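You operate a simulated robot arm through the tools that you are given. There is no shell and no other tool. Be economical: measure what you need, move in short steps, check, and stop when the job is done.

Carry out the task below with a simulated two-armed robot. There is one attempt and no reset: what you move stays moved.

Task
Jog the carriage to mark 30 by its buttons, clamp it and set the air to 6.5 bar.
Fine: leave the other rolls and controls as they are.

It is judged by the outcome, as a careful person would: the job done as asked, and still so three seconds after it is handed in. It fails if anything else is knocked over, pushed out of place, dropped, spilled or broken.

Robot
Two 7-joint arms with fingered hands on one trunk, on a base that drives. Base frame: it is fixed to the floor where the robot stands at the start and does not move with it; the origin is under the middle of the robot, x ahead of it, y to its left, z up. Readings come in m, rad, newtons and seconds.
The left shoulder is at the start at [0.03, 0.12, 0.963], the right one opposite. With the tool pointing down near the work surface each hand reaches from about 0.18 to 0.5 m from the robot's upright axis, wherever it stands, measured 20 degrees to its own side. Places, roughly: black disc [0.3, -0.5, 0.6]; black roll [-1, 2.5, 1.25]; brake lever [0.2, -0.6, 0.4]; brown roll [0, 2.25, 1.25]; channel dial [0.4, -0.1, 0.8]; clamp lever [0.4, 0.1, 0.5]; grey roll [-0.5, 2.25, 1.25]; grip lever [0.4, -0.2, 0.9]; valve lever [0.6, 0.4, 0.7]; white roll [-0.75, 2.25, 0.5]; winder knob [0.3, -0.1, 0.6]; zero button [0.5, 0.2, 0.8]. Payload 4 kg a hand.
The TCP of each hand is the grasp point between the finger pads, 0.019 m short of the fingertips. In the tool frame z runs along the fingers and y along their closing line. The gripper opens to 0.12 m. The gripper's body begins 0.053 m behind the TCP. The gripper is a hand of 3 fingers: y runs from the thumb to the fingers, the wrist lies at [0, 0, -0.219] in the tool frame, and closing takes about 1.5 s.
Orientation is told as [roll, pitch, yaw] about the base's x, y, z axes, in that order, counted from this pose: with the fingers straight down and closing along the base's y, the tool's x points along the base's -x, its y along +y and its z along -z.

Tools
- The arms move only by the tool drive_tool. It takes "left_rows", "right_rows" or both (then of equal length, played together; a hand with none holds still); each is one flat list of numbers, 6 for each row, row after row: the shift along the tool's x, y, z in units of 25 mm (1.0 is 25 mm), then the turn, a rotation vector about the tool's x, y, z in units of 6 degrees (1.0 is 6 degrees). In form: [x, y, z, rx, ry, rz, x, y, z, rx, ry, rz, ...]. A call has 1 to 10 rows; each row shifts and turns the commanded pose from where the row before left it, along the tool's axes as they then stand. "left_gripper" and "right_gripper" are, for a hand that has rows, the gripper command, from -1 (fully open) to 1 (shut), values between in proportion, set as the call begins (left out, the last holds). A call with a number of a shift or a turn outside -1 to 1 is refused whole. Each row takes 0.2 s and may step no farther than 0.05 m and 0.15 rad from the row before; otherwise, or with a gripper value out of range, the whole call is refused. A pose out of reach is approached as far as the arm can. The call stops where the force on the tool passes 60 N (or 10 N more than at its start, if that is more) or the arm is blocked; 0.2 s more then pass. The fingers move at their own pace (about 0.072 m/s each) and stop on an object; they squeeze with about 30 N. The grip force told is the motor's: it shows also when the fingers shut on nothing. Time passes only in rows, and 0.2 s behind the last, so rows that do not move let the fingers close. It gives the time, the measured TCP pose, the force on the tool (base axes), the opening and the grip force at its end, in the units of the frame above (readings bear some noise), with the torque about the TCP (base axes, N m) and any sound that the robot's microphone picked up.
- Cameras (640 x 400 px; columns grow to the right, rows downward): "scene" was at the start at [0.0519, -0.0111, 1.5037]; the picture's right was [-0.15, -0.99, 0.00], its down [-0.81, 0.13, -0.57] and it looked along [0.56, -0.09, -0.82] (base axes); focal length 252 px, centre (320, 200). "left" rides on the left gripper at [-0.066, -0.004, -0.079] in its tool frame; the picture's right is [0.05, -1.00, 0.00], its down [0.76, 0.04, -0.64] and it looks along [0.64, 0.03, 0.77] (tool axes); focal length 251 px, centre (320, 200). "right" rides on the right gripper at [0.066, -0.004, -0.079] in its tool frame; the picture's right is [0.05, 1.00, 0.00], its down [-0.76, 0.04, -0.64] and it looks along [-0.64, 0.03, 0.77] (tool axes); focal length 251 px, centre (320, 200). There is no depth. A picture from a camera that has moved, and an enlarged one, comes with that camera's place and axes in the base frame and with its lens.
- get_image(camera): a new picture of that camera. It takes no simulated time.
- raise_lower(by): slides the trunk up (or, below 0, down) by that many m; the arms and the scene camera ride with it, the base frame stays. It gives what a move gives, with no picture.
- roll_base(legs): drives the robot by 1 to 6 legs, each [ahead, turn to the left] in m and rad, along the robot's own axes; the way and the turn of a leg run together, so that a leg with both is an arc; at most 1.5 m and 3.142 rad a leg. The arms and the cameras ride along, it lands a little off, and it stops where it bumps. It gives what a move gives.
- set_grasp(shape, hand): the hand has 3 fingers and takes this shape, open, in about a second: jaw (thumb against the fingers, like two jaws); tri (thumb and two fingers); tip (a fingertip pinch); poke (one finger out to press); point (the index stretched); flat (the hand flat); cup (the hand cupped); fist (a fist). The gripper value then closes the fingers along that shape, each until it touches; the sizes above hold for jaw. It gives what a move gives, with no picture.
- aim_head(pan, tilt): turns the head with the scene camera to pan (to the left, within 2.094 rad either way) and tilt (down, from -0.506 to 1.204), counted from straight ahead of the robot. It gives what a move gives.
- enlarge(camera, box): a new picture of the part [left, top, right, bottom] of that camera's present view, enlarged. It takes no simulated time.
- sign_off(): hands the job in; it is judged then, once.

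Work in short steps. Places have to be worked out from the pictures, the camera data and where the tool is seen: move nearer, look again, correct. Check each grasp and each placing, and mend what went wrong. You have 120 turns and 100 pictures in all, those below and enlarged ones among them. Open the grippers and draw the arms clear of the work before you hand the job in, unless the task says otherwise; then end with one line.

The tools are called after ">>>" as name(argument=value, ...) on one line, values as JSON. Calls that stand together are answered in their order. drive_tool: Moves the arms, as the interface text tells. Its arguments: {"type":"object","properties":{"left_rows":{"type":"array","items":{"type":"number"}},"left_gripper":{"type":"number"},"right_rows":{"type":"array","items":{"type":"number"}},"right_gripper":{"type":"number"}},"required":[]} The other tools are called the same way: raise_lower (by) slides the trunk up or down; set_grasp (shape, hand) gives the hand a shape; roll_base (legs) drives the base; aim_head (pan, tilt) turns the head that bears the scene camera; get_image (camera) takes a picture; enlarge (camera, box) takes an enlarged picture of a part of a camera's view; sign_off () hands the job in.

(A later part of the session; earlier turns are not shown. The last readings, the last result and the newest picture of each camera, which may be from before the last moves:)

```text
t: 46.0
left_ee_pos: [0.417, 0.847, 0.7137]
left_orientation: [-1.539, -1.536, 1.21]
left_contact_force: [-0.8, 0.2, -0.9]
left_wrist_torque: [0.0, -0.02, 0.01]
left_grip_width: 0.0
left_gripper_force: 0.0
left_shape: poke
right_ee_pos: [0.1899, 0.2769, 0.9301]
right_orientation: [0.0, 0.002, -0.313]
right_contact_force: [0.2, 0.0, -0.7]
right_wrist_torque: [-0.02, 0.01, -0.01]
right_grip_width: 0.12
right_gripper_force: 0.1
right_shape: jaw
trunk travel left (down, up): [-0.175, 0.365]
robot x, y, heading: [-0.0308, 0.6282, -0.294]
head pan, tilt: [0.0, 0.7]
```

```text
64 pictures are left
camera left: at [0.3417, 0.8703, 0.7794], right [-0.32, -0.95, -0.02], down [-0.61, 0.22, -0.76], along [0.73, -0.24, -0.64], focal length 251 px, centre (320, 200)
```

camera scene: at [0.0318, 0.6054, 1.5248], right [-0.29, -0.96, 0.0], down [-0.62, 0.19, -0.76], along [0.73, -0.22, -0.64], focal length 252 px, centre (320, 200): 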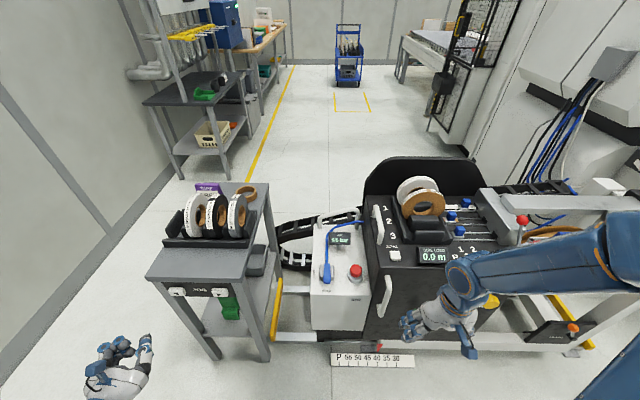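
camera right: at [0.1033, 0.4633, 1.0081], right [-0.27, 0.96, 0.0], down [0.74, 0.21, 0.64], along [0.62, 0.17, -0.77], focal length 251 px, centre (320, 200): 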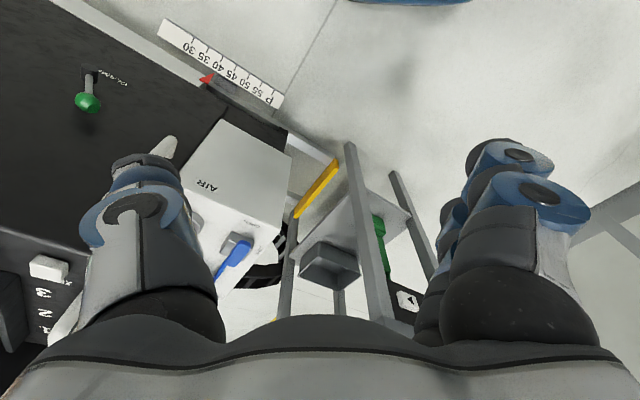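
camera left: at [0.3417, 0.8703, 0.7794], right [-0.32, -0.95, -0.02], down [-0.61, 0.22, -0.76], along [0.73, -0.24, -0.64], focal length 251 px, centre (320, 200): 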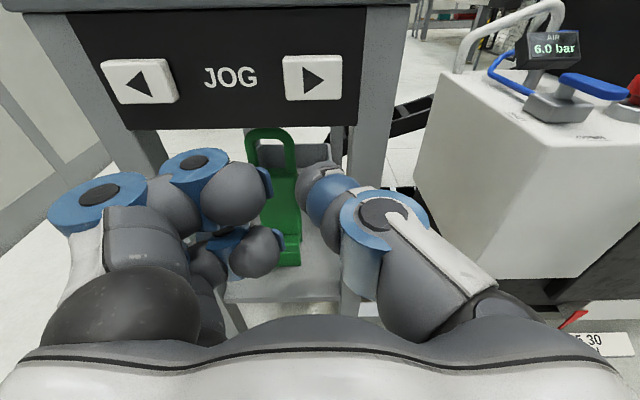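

Finger is level and lined up with ►, about 0.14 m short. Advance 0.11 m.

>>> drive_tool(left_rows=[0, 0, 1, 0, 0, 0, 0, 0, 1, 0, 0, 0, 0, 0, 1, 0, 0, 0, 0, 0, 1, 0, 0, 0, 0, 0, 0.4, 0, 0, 0])

>>> get_image(camera="left")

>>> enlarge(camera="scene", box=[310, 320, 430, 380])

```text
t: 47.1
left_ee_pos: [0.5202, 0.8113, 0.7141]
left_orientation: [-1.545, -1.533, 1.216]
left_contact_force: [-1.3, -0.5, -0.7]
left_wrist_torque: [0.01, 0.05, 0.03]
left_grip_width: 0.0001
left_gripper_force: 0.0
left_shape: poke
right_ee_pos: [0.1901, 0.2773, 0.9311]
right_orientation: [-0.001, 0.001, -0.312]
right_contact_force: [0.5, -0.3, -0.4]
right_wrist_torque: [0.02, 0.0, 0.0]
right_grip_width: 0.1199
right_gripper_force: 0.0
right_shape: jaw
trunk travel left (down, up): [-0.175, 0.365]
robot x, y, heading: [-0.0313, 0.6269, -0.295]
head pan, tilt: [0.0, 0.7]
```

```text
63 pictures are left
camera left: at [0.4455, 0.8358, 0.7794], right [-0.32, -0.95, -0.02], down [-0.61, 0.22, -0.76], along [0.73, -0.24, -0.64], focal length 251 px, centre (320, 200)
```

left: 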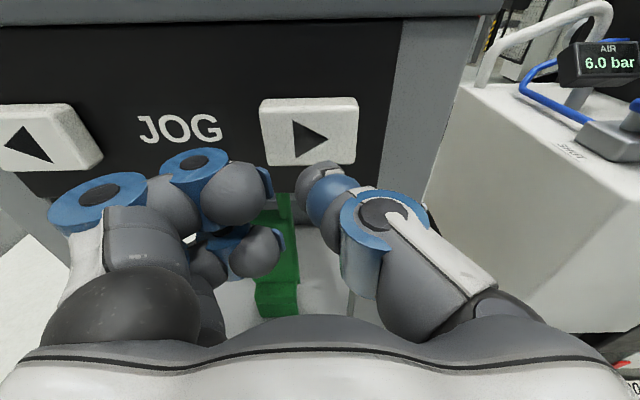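

```text
5.33 times, centred on (370, 350) of scene
camera zoom: at [0.0316, 0.6048, 1.5248], right [-0.29, -0.96, 0.0], down [-0.62, 0.19, -0.76], along [0.73, -0.22, -0.64], focal length 1341 px, centre (53, -600)
```

zoom: 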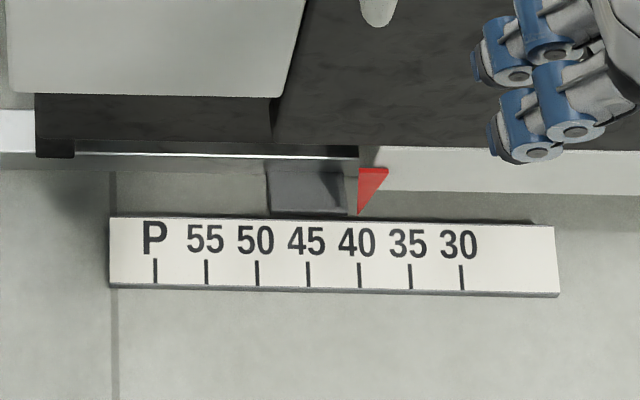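

Pointer reads 40 exactly. Small correction up/left, then advance 0.03 m to just touch.

>>> drive_tool(left_rows=[-0.2, 0.2, 0.5, 0, 0, 0, 0, 0, 0.5, 0, 0, 0, 0, 0, 0.2, 0, 0, 0])

>>> enlarge(camera="scene", box=[310, 320, 430, 380])

>>> get_image(camera="left")

```text
t: 48.0
left_ee_pos: [0.5496, 0.8083, 0.7181]
left_orientation: [-1.528, -1.535, 1.203]
left_contact_force: [-4.2, 1.0, 0.6]
left_wrist_torque: [-0.01, 0.01, -0.02]
left_grip_width: 0.0
left_gripper_force: 0.2
left_shape: poke
right_ee_pos: [0.189, 0.278, 0.9299]
right_orientation: [0.0, 0.001, -0.314]
right_contact_force: [-0.5, 0.3, 0.3]
right_wrist_torque: [0.02, 0.01, -0.03]
right_grip_width: 0.1198
right_gripper_force: 0.0
right_shape: jaw
trunk travel left (down, up): [-0.175, 0.365]
robot x, y, heading: [-0.0312, 0.6208, -0.3]
head pan, tilt: [0.0, 0.7]
heard: click
```

```text
5.33 times, centred on (370, 350) of scene
camera zoom: at [0.0309, 0.605, 1.5248], right [-0.29, -0.96, 0.0], down [-0.62, 0.19, -0.77], along [0.73, -0.22, -0.64], focal length 1341 px, centre (53, -600)
```

zoom: 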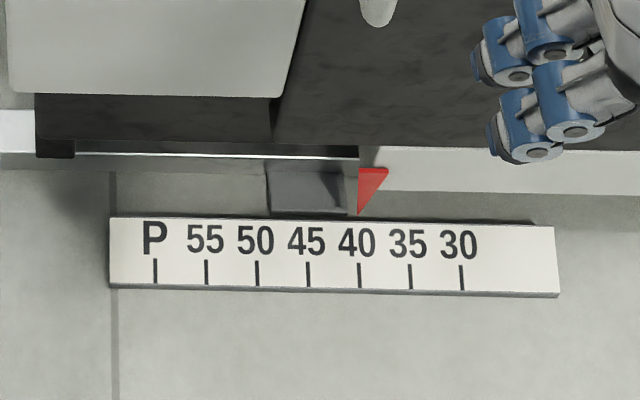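

```text
60 pictures are left
camera left: at [0.4743, 0.8316, 0.7838], right [-0.32, -0.95, -0.02], down [-0.61, 0.22, -0.76], along [0.73, -0.24, -0.64], focal length 251 px, centre (320, 200)
```

left: 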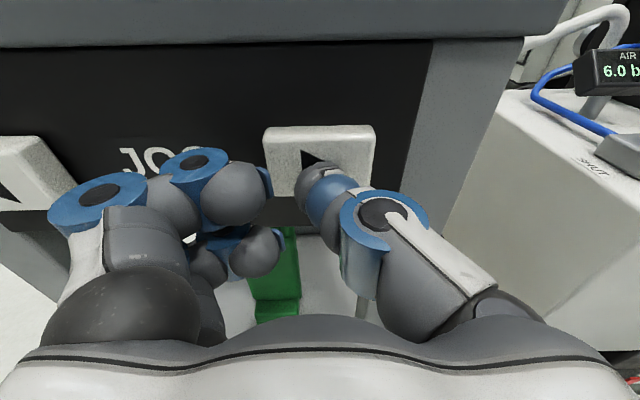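

A click: the button is just in. Hold one row and look at the pointer again.

>>> drive_tool(left_rows=[0, 0, 0.1, 0, 0, 0])

>>> enlarge(camera="scene", box=[310, 320, 430, 380])

```text
t: 48.4
left_ee_pos: [0.5497, 0.8074, 0.7191]
left_orientation: [-1.52, -1.534, 1.194]
left_contact_force: [-15.0, 3.7, -0.1]
left_wrist_torque: [0.02, -0.05, -0.1]
left_grip_width: 0.0
left_gripper_force: 0.0
left_shape: poke
right_ee_pos: [0.1891, 0.2778, 0.9302]
right_orientation: [0.0, 0.0, -0.313]
right_contact_force: [0.1, 0.1, 0.1]
right_wrist_torque: [0.02, -0.01, 0.01]
right_grip_width: 0.12
right_gripper_force: 0.0
right_shape: jaw
trunk travel left (down, up): [-0.175, 0.365]
robot x, y, heading: [-0.0292, 0.6266, -0.292]
head pan, tilt: [0.0, 0.7]
```

```text
5.33 times, centred on (370, 350) of scene
camera zoom: at [0.0297, 0.6054, 1.5249], right [-0.29, -0.96, 0.0], down [-0.62, 0.19, -0.77], along [0.73, -0.22, -0.64], focal length 1341 px, centre (53, -600)
```

zoom: 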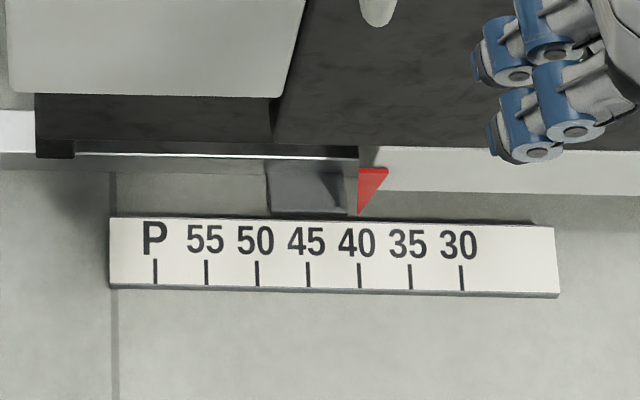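

No travel with the button in — probably the clamp is on now. I'll withdraw the finger and inspect the clamp lever (moving the right hand aside).

>>> drive_tool(left_rows=[0, 0, -1, 0, 0, 0, 0, 0, -1, 0, 0, 0, 0, 0, -1, 0, 0, 0], right_rows=[0, -1, 0, 0, 0, 0, 0.5, -1, 0, 0, 0, 0, 0.5, -1, 0, 0, 0, 0])

>>> get_image(camera="scene")

>>> get_image(camera="right")

```text
t: 49.1
left_ee_pos: [0.4819, 0.8306, 0.7195]
left_orientation: [-1.575, -1.534, 1.25]
left_contact_force: [-0.6, 0.3, 0.6]
left_wrist_torque: [0.01, 0.02, 0.01]
left_grip_width: 0.0
left_gripper_force: 0.1
left_shape: poke
right_ee_pos: [0.1415, 0.2128, 0.9295]
right_orientation: [-0.002, 0.002, -0.311]
right_contact_force: [0.2, 0.2, 0.6]
right_wrist_torque: [0.0, -0.01, 0.0]
right_grip_width: 0.12
right_gripper_force: 0.1
right_shape: jaw
trunk travel left (down, up): [-0.175, 0.365]
robot x, y, heading: [-0.0266, 0.6262, -0.299]
head pan, tilt: [0.0, 0.7]
```

```text
58 pictures are left
camera scene: at [0.0306, 0.6047, 1.5248], right [-0.29, -0.96, 0.0], down [-0.62, 0.19, -0.77], along [0.73, -0.22, -0.64], focal length 252 px, centre (320, 200)
```

scene: 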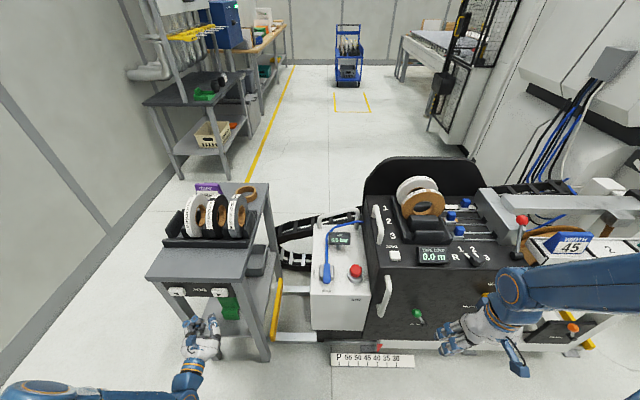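

```text
57 pictures are left
camera right: at [0.0763, 0.2291, 1.0092], right [0.25, 0.97, 0.0], down [0.74, -0.19, 0.64], along [0.62, -0.16, -0.77], focal length 251 px, centre (320, 200)
```

right: 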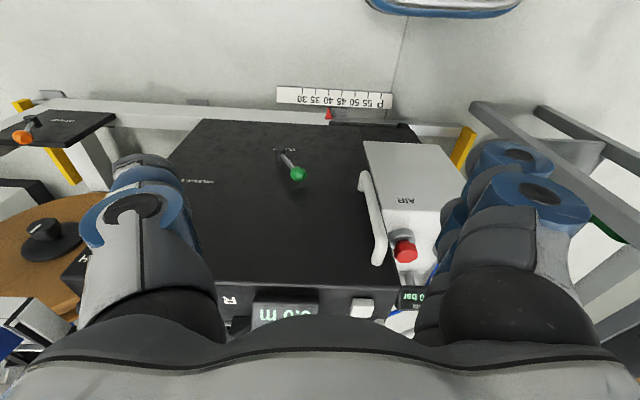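

>>> enlarge(camera="right", box=[250, 120, 350, 200])

>>> enlarge(camera="scene", box=[390, 290, 450, 350])

>>> enlarge(camera="scene", box=[310, 225, 390, 305])

```text
5.00 times, centred on (300, 160) of right
camera zoom: at [0.0763, 0.2291, 1.0092], right [0.25, 0.97, 0.0], down [0.74, -0.19, 0.64], along [0.62, -0.16, -0.77], focal length 1257 px, centre (420, 400)
```

zoom: 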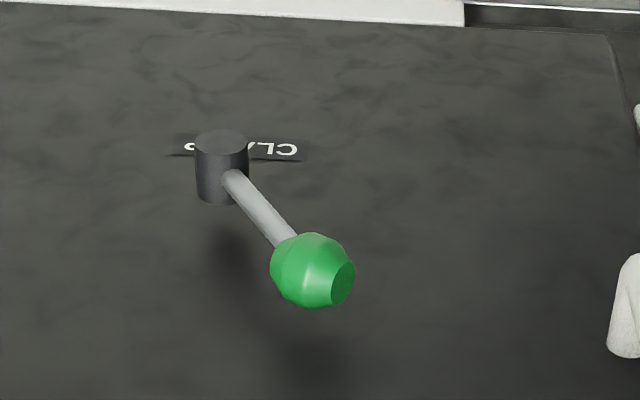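

```text
6.67 times, centred on (420, 320) of scene
camera zoom: at [0.0306, 0.6047, 1.5248], right [-0.29, -0.96, 0.0], down [-0.62, 0.19, -0.77], along [0.73, -0.22, -0.64], focal length 1677 px, centre (-347, -600)
```

zoom: 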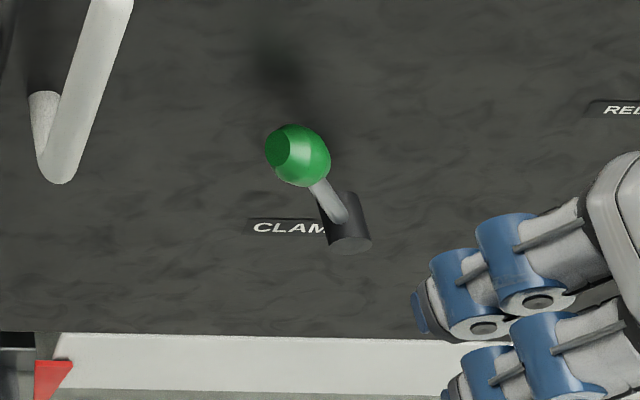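

```text
5.00 times, centred on (350, 265) of scene
camera zoom: at [0.0306, 0.6047, 1.5248], right [-0.29, -0.96, 0.0], down [-0.62, 0.19, -0.77], along [0.73, -0.22, -0.64], focal length 1258 px, centre (170, -125)
```

zoom: 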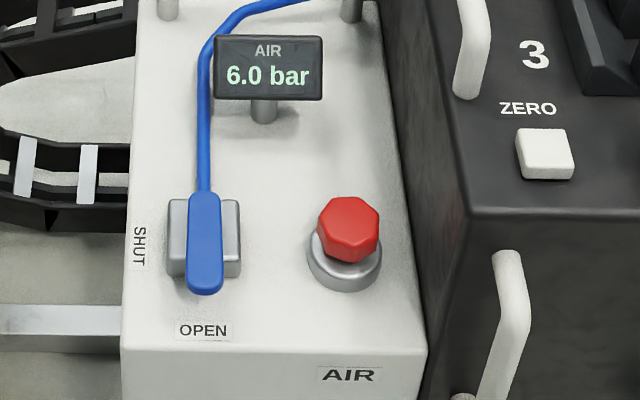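

The clamp lever hub is at ≈(0.347,0.052,0.438), ball at ≈(0.371,0.102,0.537), leaning 29° left. I'll bring the right hand horizontal so thumb and fingers can straddle the ball and swing it.

>>> drive_tool(right_rows=[0, 0, 0, 0, -1, 0, 0, 0, 0, 0, -1, 0, 0, 0, 0, 0, -1, 0, 0, 0, 0, 0, -1, 0, 0, 0, 0, 0, -1, 0, 0, 0, 0, 0, -1, 0, 0, 0, 0, 0, -1, 0, 0, 0, 0, 0, -1, 0, 0, 0, 0, 0, -1, 0, 0, 0, 0, 0, -1, 0])

>>> drive_tool(right_rows=[0, 0, 0, 0, -1, 0, 0, 0, 0, 0, -1, 0, 0, 0, 0, 0, -1, 0, 0, 0, 0, 0, -1, 0, 0, 0, 0, 0, -1, 0])

>>> get_image(camera="right")

```text
t: 51.4
left_ee_pos: [0.4832, 0.8298, 0.7181]
left_orientation: [-1.538, -1.536, 1.21]
left_contact_force: [0.6, 0.2, -0.5]
left_wrist_torque: [-0.01, -0.01, 0.03]
left_grip_width: 0.0
left_gripper_force: 0.1
left_shape: poke
right_ee_pos: [0.1683, 0.1519, 0.9285]
right_orientation: [0.001, -1.046, -0.31]
right_contact_force: [0.3, -0.2, 0.5]
right_wrist_torque: [0.03, 0.0, 0.0]
right_grip_width: 0.1199
right_gripper_force: 0.0
right_shape: jaw
right hand out of reach, approached as far as the arm can: row 4, 5, 6, 7, 8, 9
trunk travel left (down, up): [-0.175, 0.365]
robot x, y, heading: [-0.0337, 0.6241, -0.294]
head pan, tilt: [0.0, 0.7]
```

```text
t: 52.5
left_ee_pos: [0.4826, 0.83, 0.718]
left_orientation: [-1.544, -1.534, 1.217]
left_contact_force: [0.9, -0.1, -0.5]
left_wrist_torque: [0.0, 0.0, 0.0]
left_grip_width: 0.0
left_gripper_force: 0.0
left_shape: poke
right_ee_pos: [0.1675, 0.1521, 0.9285]
right_orientation: [-1.253, -1.57, 0.941]
right_contact_force: [0.3, -0.1, -0.5]
right_wrist_torque: [-0.02, 0.0, 0.0]
right_grip_width: 0.1201
right_gripper_force: 0.1
right_shape: jaw
trunk travel left (down, up): [-0.175, 0.365]
robot x, y, heading: [-0.0292, 0.6224, -0.293]
head pan, tilt: [0.0, 0.7]
```

```text
53 pictures are left
camera right: at [0.0904, 0.1714, 0.8629], right [0.31, 0.95, -0.06], down [-0.6, 0.24, 0.76], along [0.74, -0.2, 0.64], focal length 251 px, centre (320, 200)
```

right: 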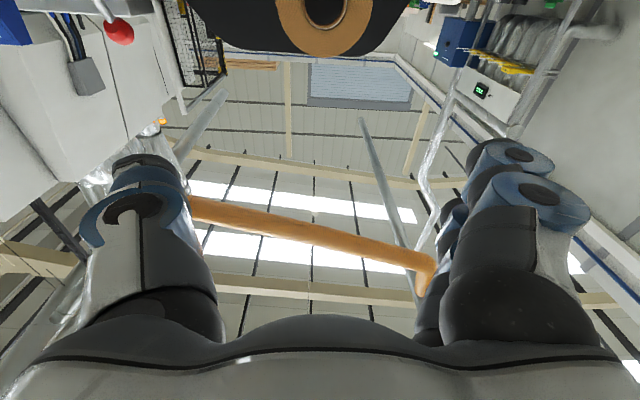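

Hand is level. Move down ~0.39 m and ahead 0.1 m, remaining clear of the panel.

>>> drive_tool(right_rows=[1, 0, 0.4, 0, 0, 0, 1, 0, 0.4, 0, 0, 0, 1, 0, 0.4, 0, 0, 0, 1, 0, 0.4, 0, 0, 0, 1, 0, 0.4, 0, 0, 0, 1, 0, 0.4, 0, 0, 0, 1, 0, 0.4, 0, 0, 0, 1, 0, 0.4, 0, 0, 0, 1, 0, 0.4, 0, 0, 0, 1, 0, 0.4, 0, 0, 0])

>>> drive_tool(right_rows=[1, 0.1, 0, 0, 0, 0, 1, 0.1, 0, 0, 0, 0, 1, 0.1, 0, 0, 0, 0, 1, 0.1, 0, 0, 0, 0, 1, 0.1, 0, 0, 0, 0, 0.6, 0, 0, 0, 0, 0], right_gripper=-0.3)

>>> enlarge(camera="scene", box=[340, 260, 540, 400])

>>> get_image(camera="right")

```text
t: 54.8
left_ee_pos: [0.4831, 0.831, 0.7184]
left_orientation: [-1.539, -1.535, 1.211]
left_contact_force: [0.4, -0.3, -0.2]
left_wrist_torque: [0.01, -0.03, 0.04]
left_grip_width: 0.0002
left_gripper_force: 0.1
left_shape: poke
right_ee_pos: [0.263, 0.1201, 0.6799]
right_orientation: [-0.387, -1.569, 0.078]
right_contact_force: [-0.7, 0.9, 0.0]
right_wrist_torque: [-0.02, -0.01, 0.02]
right_grip_width: 0.1202
right_gripper_force: 0.3
right_shape: jaw
trunk travel left (down, up): [-0.175, 0.365]
robot x, y, heading: [-0.0304, 0.6251, -0.292]
head pan, tilt: [0.0, 0.7]
```

```text
t: 56.1
left_ee_pos: [0.4824, 0.831, 0.7198]
left_orientation: [-1.543, -1.533, 1.218]
left_contact_force: [0.3, -0.7, 0.5]
left_wrist_torque: [0.05, -0.02, 0.01]
left_grip_width: 0.0001
left_gripper_force: 0.1
left_shape: poke
right_ee_pos: [0.2659, 0.1325, 0.5532]
right_orientation: [-0.238, -1.569, -0.07]
right_contact_force: [0.6, 0.1, 0.0]
right_wrist_torque: [-0.01, 0.01, 0.0]
right_grip_width: 0.0784
right_gripper_force: 0.0
right_shape: jaw
right hand out of reach, approached as far as the arm can: row 6
trunk travel left (down, up): [-0.175, 0.365]
robot x, y, heading: [-0.0279, 0.6249, -0.294]
head pan, tilt: [0.0, 0.7]
```

```text
2.86 times, centred on (440, 330) of scene
camera zoom: at [0.0315, 0.6048, 1.5248], right [-0.29, -0.96, 0.0], down [-0.62, 0.19, -0.76], along [0.73, -0.22, -0.64], focal length 719 px, centre (-23, -171)
```

zoom: 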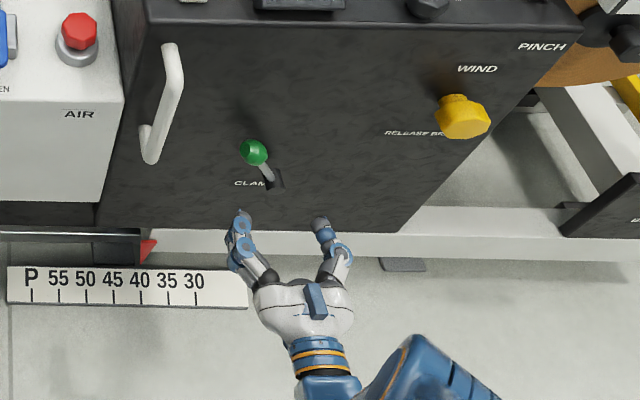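

```text
51 pictures are left
camera right: at [0.1881, 0.1522, 0.4876], right [0.31, 0.95, -0.05], down [-0.6, 0.24, 0.77], along [0.74, -0.2, 0.64], focal length 251 px, centre (320, 200)
```

right: 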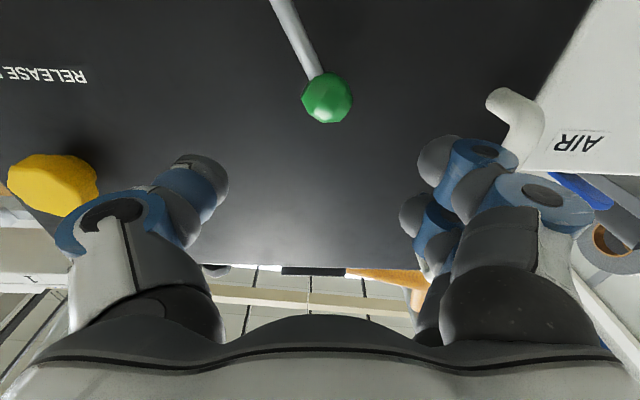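

The ball sits centered between the fingers, ~0.1 m ahead. Advance 0.095 m to straddle it.

>>> drive_tool(right_rows=[0, 0, 1, 0, 0, 0, 0, 0, 1, 0, 0, 0, 0, 0, 1, 0, 0, 0, 0, 0, 0.8, 0, 0, 0])

>>> get_image(camera="right")

```text
t: 57.1
left_ee_pos: [0.482, 0.8309, 0.7188]
left_orientation: [-1.545, -1.532, 1.219]
left_contact_force: [-0.4, 0.2, -0.3]
left_wrist_torque: [0.0, 0.01, -0.01]
left_grip_width: 0.0
left_gripper_force: 0.1
left_shape: poke
right_ee_pos: [0.3311, 0.097, 0.5739]
right_orientation: [-0.15, -1.569, -0.162]
right_contact_force: [-0.5, -0.3, 0.3]
right_wrist_torque: [-0.01, -0.03, 0.01]
right_grip_width: 0.078
right_gripper_force: 0.0
right_shape: jaw
right hand out of reach, approached as far as the arm can: row 2, 3, 4
trunk travel left (down, up): [-0.175, 0.365]
robot x, y, heading: [-0.0292, 0.6223, -0.289]
head pan, tilt: [0.0, 0.7]
```

```text
50 pictures are left
camera right: at [0.2543, 0.1162, 0.5076], right [0.31, 0.95, -0.05], down [-0.6, 0.24, 0.77], along [0.74, -0.2, 0.64], focal length 251 px, centre (320, 200)
```

right: 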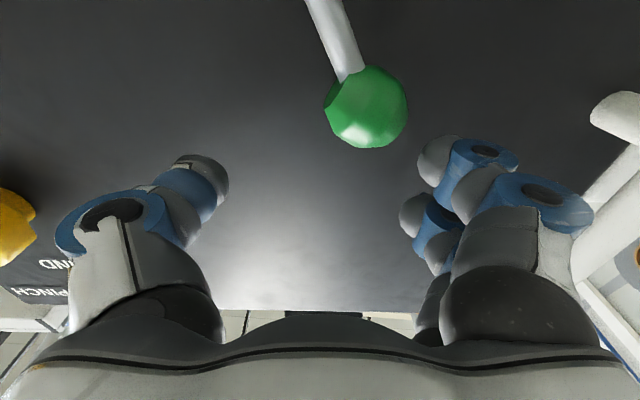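

Arm is at its low reach limit. Back off 5 cm, lower the trunk 0.1 m, then realign.

>>> drive_tool(right_rows=[0, 0, -1, 0, 0, 0, 0, 0, -1, 0, 0, 0], left_rows=[0, 0, -1, 0, 0, 0, 0, 0, -1, 0, 0, 0])

>>> raise_lower(by=-0.1)

>>> get_image(camera="right")

```text
t: 57.8
left_ee_pos: [0.4346, 0.8464, 0.7197]
left_orientation: [-1.557, -1.534, 1.23]
left_contact_force: [-1.0, 0.5, -0.1]
left_wrist_torque: [0.0, 0.0, -0.02]
left_grip_width: 0.0
left_gripper_force: 0.1
left_shape: poke
right_ee_pos: [0.2834, 0.1128, 0.5736]
right_orientation: [-0.638, -1.57, 0.326]
right_contact_force: [-0.5, -0.1, 0.1]
right_wrist_torque: [0.0, 0.03, 0.02]
right_grip_width: 0.0784
right_gripper_force: 0.1
right_shape: jaw
trunk travel left (down, up): [-0.175, 0.365]
robot x, y, heading: [-0.0306, 0.6231, -0.293]
head pan, tilt: [0.0, 0.7]
```

```text
t: 59.1
left_ee_pos: [0.434, 0.8467, 0.6188]
left_orientation: [-1.55, -1.535, 1.22]
left_contact_force: [0.4, 0.1, -0.2]
left_wrist_torque: [0.01, 0.03, 0.0]
left_grip_width: 0.0003
left_gripper_force: 0.0
left_shape: poke
right_ee_pos: [0.2839, 0.1119, 0.4734]
right_orientation: [-0.467, -1.57, 0.158]
right_contact_force: [0.6, -0.4, 0.4]
right_wrist_torque: [-0.04, -0.04, -0.02]
right_grip_width: 0.0781
right_gripper_force: 0.0
right_shape: jaw
trunk travel left (down, up): [-0.075, 0.465]
robot x, y, heading: [-0.0284, 0.6258, -0.293]
head pan, tilt: [0.0, 0.7]
```

```text
49 pictures are left
camera right: at [0.2064, 0.1314, 0.4079], right [0.31, 0.95, -0.06], down [-0.6, 0.24, 0.77], along [0.74, -0.2, 0.64], focal length 251 px, centre (320, 200)
```

right: 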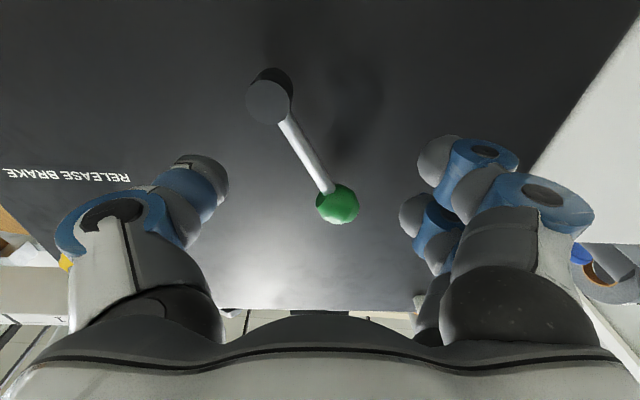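

Ball at ≈(0.371,0.102,0.545). Move up 0.07, left 0.016, ahead 0.077.

>>> drive_tool(right_rows=[-1, 0.3, 0, 0, 0, 0, -1, 0.35, 0, 0, 0, 0, -0.8, 0, 0.5, 0, 0, 0, 0, 0, 1, 0, 0, 0, 0, 0, 1, 0, 0, 0, 0, 0, 0.5, 0, 0, 0])

>>> get_image(camera="right")

```text
t: 60.5
left_ee_pos: [0.4344, 0.8462, 0.6187]
left_orientation: [-1.542, -1.534, 1.215]
left_contact_force: [0.5, -0.1, -0.2]
left_wrist_torque: [-0.01, -0.01, -0.01]
left_grip_width: 0.0001
left_gripper_force: 0.1
left_shape: poke
right_ee_pos: [0.3598, 0.105, 0.5434]
right_orientation: [-0.412, -1.568, 0.1]
right_contact_force: [0.1, 0.2, 0.0]
right_wrist_torque: [0.03, -0.02, -0.01]
right_grip_width: 0.0784
right_gripper_force: 0.0
right_shape: jaw
trunk travel left (down, up): [-0.075, 0.465]
robot x, y, heading: [-0.0316, 0.6235, -0.294]
head pan, tilt: [0.0, 0.7]
```

```text
48 pictures are left
camera right: at [0.282, 0.1242, 0.4774], right [0.31, 0.95, -0.06], down [-0.6, 0.24, 0.77], along [0.74, -0.2, 0.64], focal length 251 px, centre (320, 200)
```

right: 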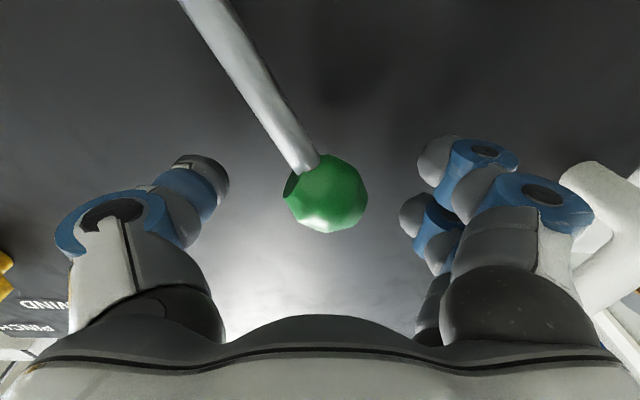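

Ball is between the fingers. Narrow the grip and push right 2.5 cm with a slight rise; check the force.

>>> drive_tool(right_rows=[0, 0, 0, 0, 0, 0, -0.1, -0.4, 0, 0, 0, 0, -0.1, -0.4, 0, 0, 0, 0, -0.1, -0.4, 0, 0, 0, 0], right_gripper=0.1)

>>> get_image(camera="right")

```text
t: 61.5
left_ee_pos: [0.4342, 0.847, 0.6201]
left_orientation: [-1.553, -1.534, 1.224]
left_contact_force: [-0.4, 0.5, 0.4]
left_wrist_torque: [0.02, 0.0, -0.01]
left_grip_width: 0.0002
left_gripper_force: 0.0
left_shape: poke
right_ee_pos: [0.3499, 0.0758, 0.551]
right_orientation: [-0.814, -1.569, 0.505]
right_contact_force: [-0.8, 2.9, 3.4]
right_wrist_torque: [0.06, -0.04, 0.04]
right_grip_width: 0.0559
right_gripper_force: 0.1
right_shape: jaw
trunk travel left (down, up): [-0.075, 0.465]
robot x, y, heading: [-0.0348, 0.6277, -0.299]
head pan, tilt: [0.0, 0.7]
```

```text
47 pictures are left
camera right: at [0.2732, 0.0958, 0.4851], right [0.31, 0.95, -0.06], down [-0.6, 0.24, 0.77], along [0.74, -0.2, 0.64], focal length 251 px, centre (320, 200)
```

right: 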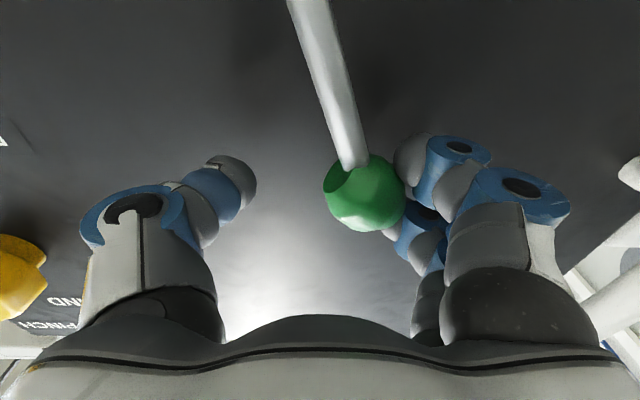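

The lever yields easily to the right. Continue 5 cm more, checking for a stop or click.

>>> drive_tool(right_rows=[-0.1, -0.4, 0, 0, 0, 0, -0.05, -0.4, 0, 0, 0, 0, 0, -0.4, 0, 0, 0, 0, 0.05, -0.4, 0, 0, 0, 0, 0.1, -0.4, 0, 0, 0, 0])

>>> get_image(camera="right")

```text
t: 62.7
left_ee_pos: [0.4359, 0.8463, 0.6197]
left_orientation: [-1.544, -1.533, 1.214]
left_contact_force: [-0.2, -0.3, -0.4]
left_wrist_torque: [0.0, -0.01, 0.02]
left_grip_width: 0.0
left_gripper_force: 0.2
left_shape: poke
right_ee_pos: [0.3354, 0.029, 0.5507]
right_orientation: [-0.156, -1.567, -0.156]
right_contact_force: [0.3, -2.2, -0.3]
right_wrist_torque: [-0.02, 0.01, -0.01]
right_grip_width: 0.0559
right_gripper_force: 0.1
right_shape: jaw
trunk travel left (down, up): [-0.075, 0.465]
robot x, y, heading: [-0.032, 0.6258, -0.294]
head pan, tilt: [0.0, 0.7]
```

```text
46 pictures are left
camera right: at [0.2579, 0.0479, 0.4851], right [0.31, 0.95, -0.05], down [-0.6, 0.24, 0.77], along [0.74, -0.2, 0.64], focal length 251 px, centre (320, 200)
```

right: 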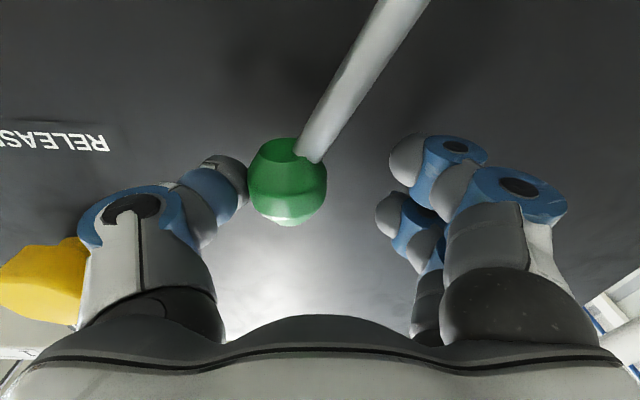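

The lever snapped over to the right side. Withdraw the right hand straight back, and raise the left finger back to button height.

>>> drive_tool(right_rows=[0, 0, -1, 0, 0, 0, 0, 0, -1, 0, 0, 0, 0, 0, -1, 0, 0, 0, 0, 0, -1, 0, 0, 0], left_rows=[-1, 0, 0, 0, 0, 0, -1, 0, 0, 0, 0, 0, -1, 0, 0, 0, 0, 0, -1, 0, 0, 0, 0, 0])

>>> get_image(camera="left")

>>> get_image(camera="right")

```text
t: 63.7
left_ee_pos: [0.4348, 0.8504, 0.7193]
left_orientation: [-1.54, -1.535, 1.212]
left_contact_force: [0.0, -0.1, -0.2]
left_wrist_torque: [-0.06, 0.02, -0.02]
left_grip_width: 0.0
left_gripper_force: 0.1
left_shape: poke
right_ee_pos: [0.2415, 0.059, 0.5523]
right_orientation: [-0.721, -1.569, 0.41]
right_contact_force: [0.4, -0.2, -0.2]
right_wrist_torque: [0.0, 0.02, 0.01]
right_grip_width: 0.0543
right_gripper_force: 0.1
right_shape: jaw
trunk travel left (down, up): [-0.075, 0.465]
robot x, y, heading: [-0.0323, 0.6224, -0.298]
head pan, tilt: [0.0, 0.7]
```

```text
45 pictures are left
camera left: at [0.3611, 0.8744, 0.7847], right [-0.32, -0.95, -0.02], down [-0.61, 0.22, -0.76], along [0.73, -0.24, -0.64], focal length 251 px, centre (320, 200)
```

left: 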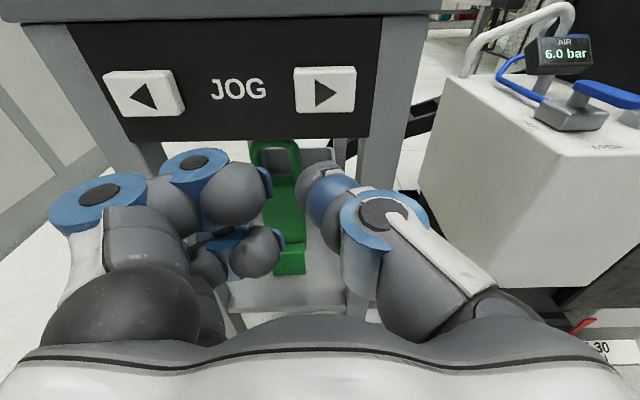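

```text
44 pictures are left
camera right: at [0.163, 0.0785, 0.4855], right [0.31, 0.95, -0.06], down [-0.6, 0.24, 0.77], along [0.74, -0.2, 0.64], focal length 251 px, centre (320, 200)
```

right: 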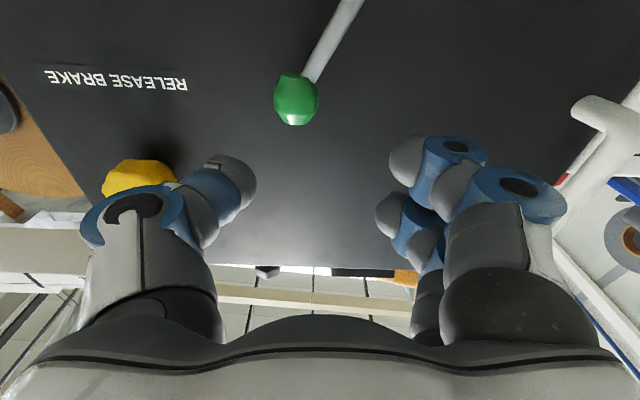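

Now press ►: advance 4.7 units to contact, then check at once.

>>> drive_tool(left_rows=[0, -0.2, 1, 0, 0, 0, 0, 0, 1, 0, 0, 0, 0, 0, 1, 0, 0, 0, 0, 0, 1, 0, 0, 0, 0, 0, 0.75, 0, 0, 0])

>>> enlarge(camera="scene", box=[310, 320, 450, 400])

```text
t: 64.9
left_ee_pos: [0.5462, 0.8066, 0.7201]
left_orientation: [-1.543, -1.534, 1.216]
left_contact_force: [-2.9, -0.5, 0.3]
left_wrist_torque: [-0.02, 0.0, -0.02]
left_grip_width: 0.0
left_gripper_force: 0.0
left_shape: poke
right_ee_pos: [0.2407, 0.0596, 0.5516]
right_orientation: [-0.388, -1.571, 0.078]
right_contact_force: [-0.4, 0.4, 0.1]
right_wrist_torque: [-0.01, -0.02, -0.03]
right_grip_width: 0.0544
right_gripper_force: 0.1
right_shape: jaw
trunk travel left (down, up): [-0.075, 0.465]
robot x, y, heading: [-0.0341, 0.6249, -0.295]
head pan, tilt: [0.0, 0.7]
heard: click
```

```text
4.57 times, centred on (380, 360) of scene
camera zoom: at [0.0312, 0.6048, 1.4248], right [-0.29, -0.96, 0.0], down [-0.62, 0.19, -0.76], along [0.73, -0.22, -0.64], focal length 1150 px, centre (46, -531)
```

zoom: 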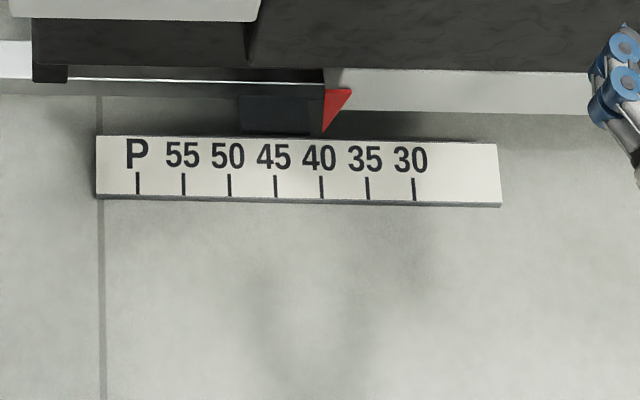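

Clicked; the pointer seems to have started moving slightly. Hold one row.

>>> drive_tool(left_rows=[0, 0, 0.05, 0, 0, 0])

>>> enlarge(camera="scene", box=[310, 320, 450, 400])

```text
t: 65.3
left_ee_pos: [0.5478, 0.8065, 0.7193]
left_orientation: [-1.55, -1.534, 1.222]
left_contact_force: [-2.7, 0.0, -0.7]
left_wrist_torque: [0.02, -0.02, -0.02]
left_grip_width: 0.0
left_gripper_force: 0.0
left_shape: poke
right_ee_pos: [0.2406, 0.0589, 0.5504]
right_orientation: [-0.44, -1.568, 0.129]
right_contact_force: [0.0, 0.6, 0.1]
right_wrist_torque: [0.02, 0.04, -0.01]
right_grip_width: 0.0545
right_gripper_force: 0.0
right_shape: jaw
trunk travel left (down, up): [-0.075, 0.465]
robot x, y, heading: [-0.0286, 0.6252, -0.297]
head pan, tilt: [0.0, 0.7]
```

```text
4.57 times, centred on (380, 360) of scene
camera zoom: at [0.0312, 0.6049, 1.4248], right [-0.29, -0.96, 0.0], down [-0.62, 0.19, -0.76], along [0.73, -0.22, -0.64], focal length 1150 px, centre (46, -531)
```

zoom: 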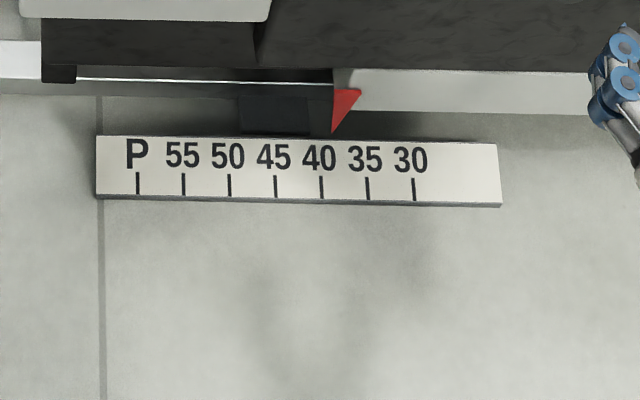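

It jogs right at ~2.4 units/s (about 1 unit per 0.4 s); hold for 2.2 s more and re-check.

>>> drive_tool(left_rows=[0, 0, 0, 0, 0, 0, 0, 0, 0, 0, 0, 0, 0, 0, 0, 0, 0, 0, 0, 0, 0, 0, 0, 0, 0, 0, 0, 0, 0, 0, 0, 0, 0, 0, 0, 0, 0, 0, 0, 0, 0, 0, 0, 0, 0, 0, 0, 0, 0, 0, 0, 0, 0, 0])

>>> enlarge(camera="scene", box=[310, 320, 450, 400])

```text
t: 67.3
left_ee_pos: [0.5476, 0.8065, 0.7194]
left_orientation: [-1.548, -1.533, 1.219]
left_contact_force: [-1.5, 0.7, 0.6]
left_wrist_torque: [0.02, -0.02, 0.01]
left_grip_width: 0.0004
left_gripper_force: 0.0
left_shape: poke
right_ee_pos: [0.2404, 0.0595, 0.5514]
right_orientation: [-0.436, -1.57, 0.123]
right_contact_force: [-0.1, 0.2, 0.1]
right_wrist_torque: [0.0, 0.01, 0.0]
right_grip_width: 0.0544
right_gripper_force: 0.1
right_shape: jaw
trunk travel left (down, up): [-0.075, 0.465]
robot x, y, heading: [-0.032, 0.6213, -0.296]
head pan, tilt: [0.0, 0.7]
```

```text
4.57 times, centred on (380, 360) of scene
camera zoom: at [0.0313, 0.6049, 1.4248], right [-0.29, -0.96, 0.0], down [-0.62, 0.19, -0.76], along [0.73, -0.22, -0.64], focal length 1150 px, centre (46, -531)
```

zoom: 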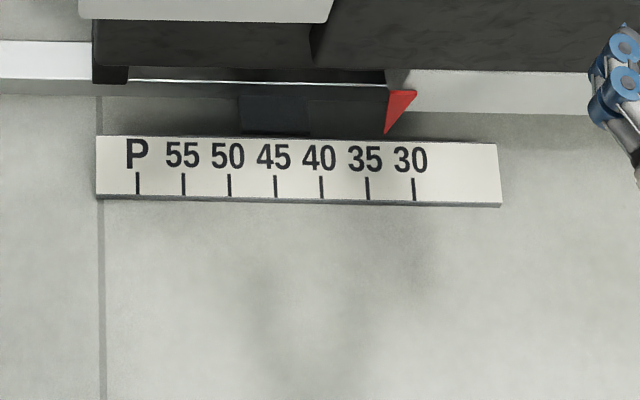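

Rate ≈26 px/s, ~23 px left: hold 0.8 s more then pull off.

>>> drive_tool(left_rows=[0, 0, 0, 0, 0, 0, 0, 0, 0, 0, 0, 0, 0, 0, 0, 0, 0, 0, 0, 0, 0, 0, 0, 0, 0, 0, -1, 0, 0, 0, 0, 0, -0.5, 0, 0, 0])

>>> enlarge(camera="scene", box=[370, 330, 440, 370])

```text
t: 68.7
left_ee_pos: [0.5122, 0.8195, 0.7211]
left_orientation: [-1.562, -1.533, 1.235]
left_contact_force: [-0.4, -0.9, 1.1]
left_wrist_torque: [0.01, -0.02, 0.01]
left_grip_width: 0.0
left_gripper_force: 0.0
left_shape: poke
right_ee_pos: [0.2406, 0.0594, 0.551]
right_orientation: [-0.425, -1.568, 0.112]
right_contact_force: [0.8, -0.1, 0.0]
right_wrist_torque: [0.01, 0.01, 0.0]
right_grip_width: 0.0544
right_gripper_force: 0.0
right_shape: jaw
trunk travel left (down, up): [-0.075, 0.465]
robot x, y, heading: [-0.0317, 0.6238, -0.289]
head pan, tilt: [0.0, 0.7]
```

```text
9.14 times, centred on (405, 350) of scene
camera zoom: at [0.0315, 0.6048, 1.4248], right [-0.29, -0.96, 0.0], down [-0.62, 0.19, -0.76], along [0.73, -0.22, -0.64], focal length 2300 px, centre (-457, -1171)
```

zoom: 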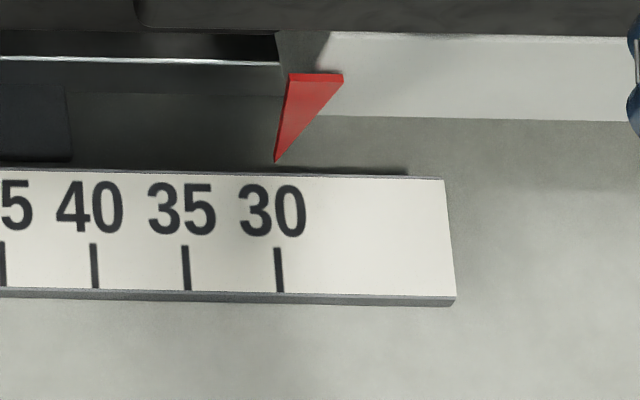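

By comparing to the start offset, the pointer is at ≈30. To verify without parallax I'll back the right hand slightly and turn it down so its camera looks straight at mark 30.

>>> drive_tool(right_rows=[0, 0, -1, 0, 1, 0, 0, 0, 0, 0, 1, 0, 0, 0, 0, 0, 1, 0, 0, 0, 0, 0, 1, 0, 0, 0, 0, 0, 1, 0, 0, 0, 0, 0, 1, 0, 0, 0, 0, 0, 1, 0, 0, 0, 0, 0, 1, 0, 0, 0, 0, 0, 1, 0, 0, 0, 0, 0, 1, 0])

>>> get_image(camera="right")

```text
t: 70.9
left_ee_pos: [0.5124, 0.8186, 0.719]
left_orientation: [-1.542, -1.534, 1.216]
left_contact_force: [-0.5, -0.1, 0.3]
left_wrist_torque: [0.02, -0.01, -0.01]
left_grip_width: 0.0
left_gripper_force: 0.1
left_shape: poke
right_ee_pos: [0.2163, 0.0663, 0.5511]
right_orientation: [-0.001, -0.519, -0.313]
right_contact_force: [0.2, -0.1, 0.5]
right_wrist_torque: [0.0, 0.0, 0.03]
right_grip_width: 0.0541
right_gripper_force: 0.0
right_shape: jaw
trunk travel left (down, up): [-0.075, 0.465]
robot x, y, heading: [-0.0322, 0.6234, -0.293]
head pan, tilt: [0.0, 0.7]
```

```text
39 pictures are left
camera right: at [0.1225, 0.0918, 0.5873], right [0.26, 0.96, -0.03], down [0.34, -0.07, 0.94], along [0.9, -0.26, -0.35], focal length 251 px, centre (320, 200)
```

right: 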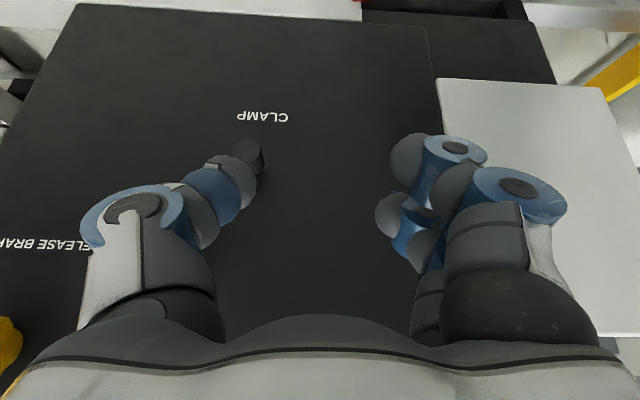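

Pointer tip is at the top edge; tilt 18° more.

>>> drive_tool(right_rows=[0, 0, 0, 0, 1, 0, 0, 0, 0, 0, 1, 0, 0, 0, 0, 0, 1, 0])

>>> enlarge(camera="right", box=[280, 0, 440, 100])

```text
t: 71.7
left_ee_pos: [0.5132, 0.8187, 0.7194]
left_orientation: [-1.536, -1.535, 1.208]
left_contact_force: [-0.2, 0.0, 0.5]
left_wrist_torque: [-0.01, 0.0, 0.02]
left_grip_width: 0.0
left_gripper_force: 0.1
left_shape: poke
right_ee_pos: [0.2173, 0.0662, 0.5504]
right_orientation: [-0.002, -0.205, -0.312]
right_contact_force: [-0.1, 0.1, 0.2]
right_wrist_torque: [0.04, -0.01, -0.05]
right_grip_width: 0.0541
right_gripper_force: 0.0
right_shape: jaw
trunk travel left (down, up): [-0.075, 0.465]
robot x, y, heading: [-0.0316, 0.6252, -0.297]
head pan, tilt: [0.0, 0.7]
```

```text
4.00 times, centred on (360, 50) of right
camera zoom: at [0.1377, 0.0869, 0.6153], right [0.26, 0.97, -0.01], down [0.6, -0.15, 0.79], along [0.76, -0.21, -0.62], focal length 1006 px, centre (160, 800)
```

zoom: 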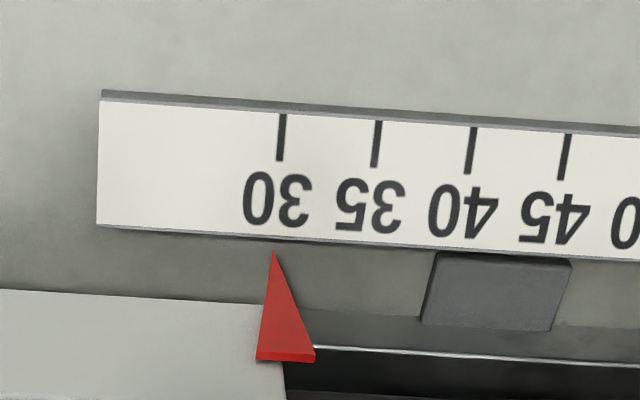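

From straight ahead the tip lines up exactly with mark 30. Now the clamp ball has moved right with the carriage (≈(0.30,−0.09,0.55)), beyond right-arm reach; I'll retract the left hand and shift the base ~0.29 m to the right.

>>> drive_tool(left_rows=[0, 0, -1, 0, 0, 0, 0, 0, -1, 0, 0, 0, 0, 0, -1, 0, 0, 0, 0, 0, -1, 0, 0, 0])

>>> roll_base(legs=[[-0.3, 0]])

>>> roll_base(legs=[[0, -0.35]])

>>> roll_base(legs=[[0, -0.35]])

>>> roll_base(legs=[[0.44, 0]])

```text
t: 72.7
left_ee_pos: [0.4172, 0.851, 0.7206]
left_orientation: [-1.568, -1.535, 1.239]
left_contact_force: [-0.5, -0.5, -0.6]
left_wrist_torque: [-0.01, -0.02, 0.03]
left_grip_width: 0.0
left_gripper_force: 0.0
left_shape: poke
right_ee_pos: [0.2165, 0.0672, 0.5508]
right_orientation: [-0.002, -0.208, -0.312]
right_contact_force: [0.2, 0.7, -1.0]
right_wrist_torque: [-0.02, -0.02, -0.02]
right_grip_width: 0.0543
right_gripper_force: 0.1
right_shape: jaw
trunk travel left (down, up): [-0.075, 0.465]
robot x, y, heading: [-0.0329, 0.6255, -0.299]
head pan, tilt: [0.0, 0.7]
```

```text
t: 74.7
left_ee_pos: [0.133, 0.9376, 0.7196]
left_orientation: [-1.556, -1.534, 1.229]
left_contact_force: [-0.1, 0.3, 0.3]
left_wrist_torque: [0.0, -0.03, 0.02]
left_grip_width: 0.0001
left_gripper_force: 0.2
left_shape: poke
right_ee_pos: [-0.0675, 0.1534, 0.5522]
right_orientation: [-0.001, -0.208, -0.312]
right_contact_force: [0.5, 0.1, 0.0]
right_wrist_torque: [0.03, -0.01, 0.02]
right_grip_width: 0.0546
right_gripper_force: 0.0
right_shape: jaw
trunk travel left (down, up): [-0.075, 0.465]
robot x, y, heading: [-0.3173, 0.7081, -0.296]
head pan, tilt: [0.0, 0.7]
```

```text
t: 76.2
left_ee_pos: [0.1816, 0.7682, 0.7205]
left_orientation: [-1.519, -1.534, 0.832]
left_contact_force: [-0.3, 0.2, -0.5]
left_wrist_torque: [-0.01, 0.01, -0.01]
left_grip_width: 0.0001
left_gripper_force: 0.0
left_shape: poke
right_ee_pos: [-0.2806, 0.103, 0.5518]
right_orientation: [0.001, -0.206, -0.671]
right_contact_force: [0.7, -0.3, -0.5]
right_wrist_torque: [0.0, 0.0, 0.02]
right_grip_width: 0.0543
right_gripper_force: 0.1
right_shape: jaw
trunk travel left (down, up): [-0.075, 0.465]
robot x, y, heading: [-0.3049, 0.7333, -0.65]
head pan, tilt: [0.0, 0.7]
```

```text
t: 77.7
left_ee_pos: [0.164, 0.6002, 0.7201]
left_orientation: [-1.537, -1.533, 0.502]
left_contact_force: [0.3, 0.0, -0.3]
left_wrist_torque: [0.01, 0.02, -0.02]
left_grip_width: 0.0
left_gripper_force: 0.1
left_shape: poke
right_ee_pos: [-0.4991, 0.1328, 0.5515]
right_orientation: [0.0, -0.208, -1.021]
right_contact_force: [-0.9, 0.3, 0.1]
right_wrist_torque: [-0.03, 0.02, 0.02]
right_grip_width: 0.0539
right_gripper_force: 0.0
right_shape: jaw
trunk travel left (down, up): [-0.075, 0.465]
robot x, y, heading: [-0.2848, 0.7479, -1.001]
head pan, tilt: [0.0, 0.7]
```

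```text
t: 80.3
left_ee_pos: [0.4014, 0.2329, 0.7194]
left_orientation: [-1.529, -1.534, 0.498]
left_contact_force: [0.2, -0.3, 0.3]
left_wrist_torque: [0.03, -0.03, 0.02]
left_grip_width: 0.0
left_gripper_force: 0.1
left_shape: poke
right_ee_pos: [-0.2577, -0.2344, 0.5522]
right_orientation: [-0.001, -0.207, -1.016]
right_contact_force: [0.1, -0.1, 0.0]
right_wrist_torque: [-0.01, 0.02, 0.0]
right_grip_width: 0.0539
right_gripper_force: 0.1
right_shape: jaw
trunk travel left (down, up): [-0.075, 0.465]
robot x, y, heading: [-0.0483, 0.3734, -0.992]
head pan, tilt: [0.0, 0.7]
```

The left hand came close to the machine front; check before turning.

>>> get_image(camera="scene")

>>> get_image(camera="left")

```text
37 pictures are left
camera scene: at [-0.0123, 0.3207, 1.4247], right [-0.84, -0.55, 0.0], down [-0.35, 0.54, -0.76], along [0.42, -0.64, -0.64], focal length 252 px, centre (320, 200)
```

scene: 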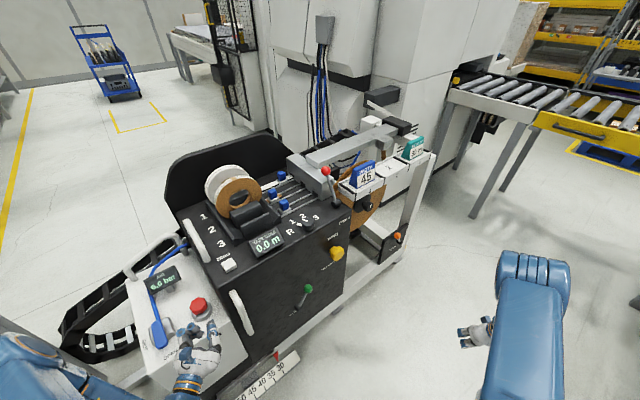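

```text
36 pictures are left
camera left: at [0.3606, 0.3, 0.7848], right [-0.86, -0.51, -0.02], down [-0.32, 0.56, -0.76], along [0.4, -0.65, -0.64], focal length 251 px, centre (320, 200)
```

left: 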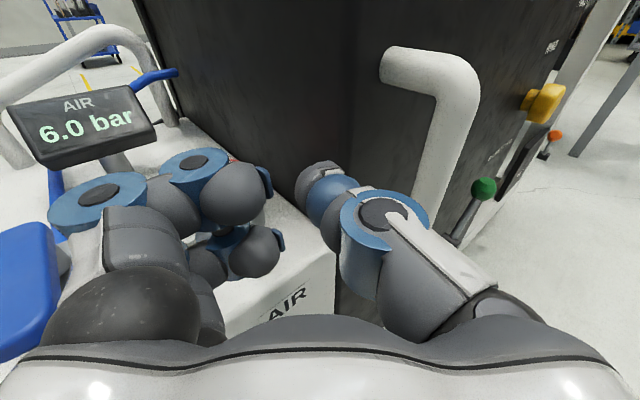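

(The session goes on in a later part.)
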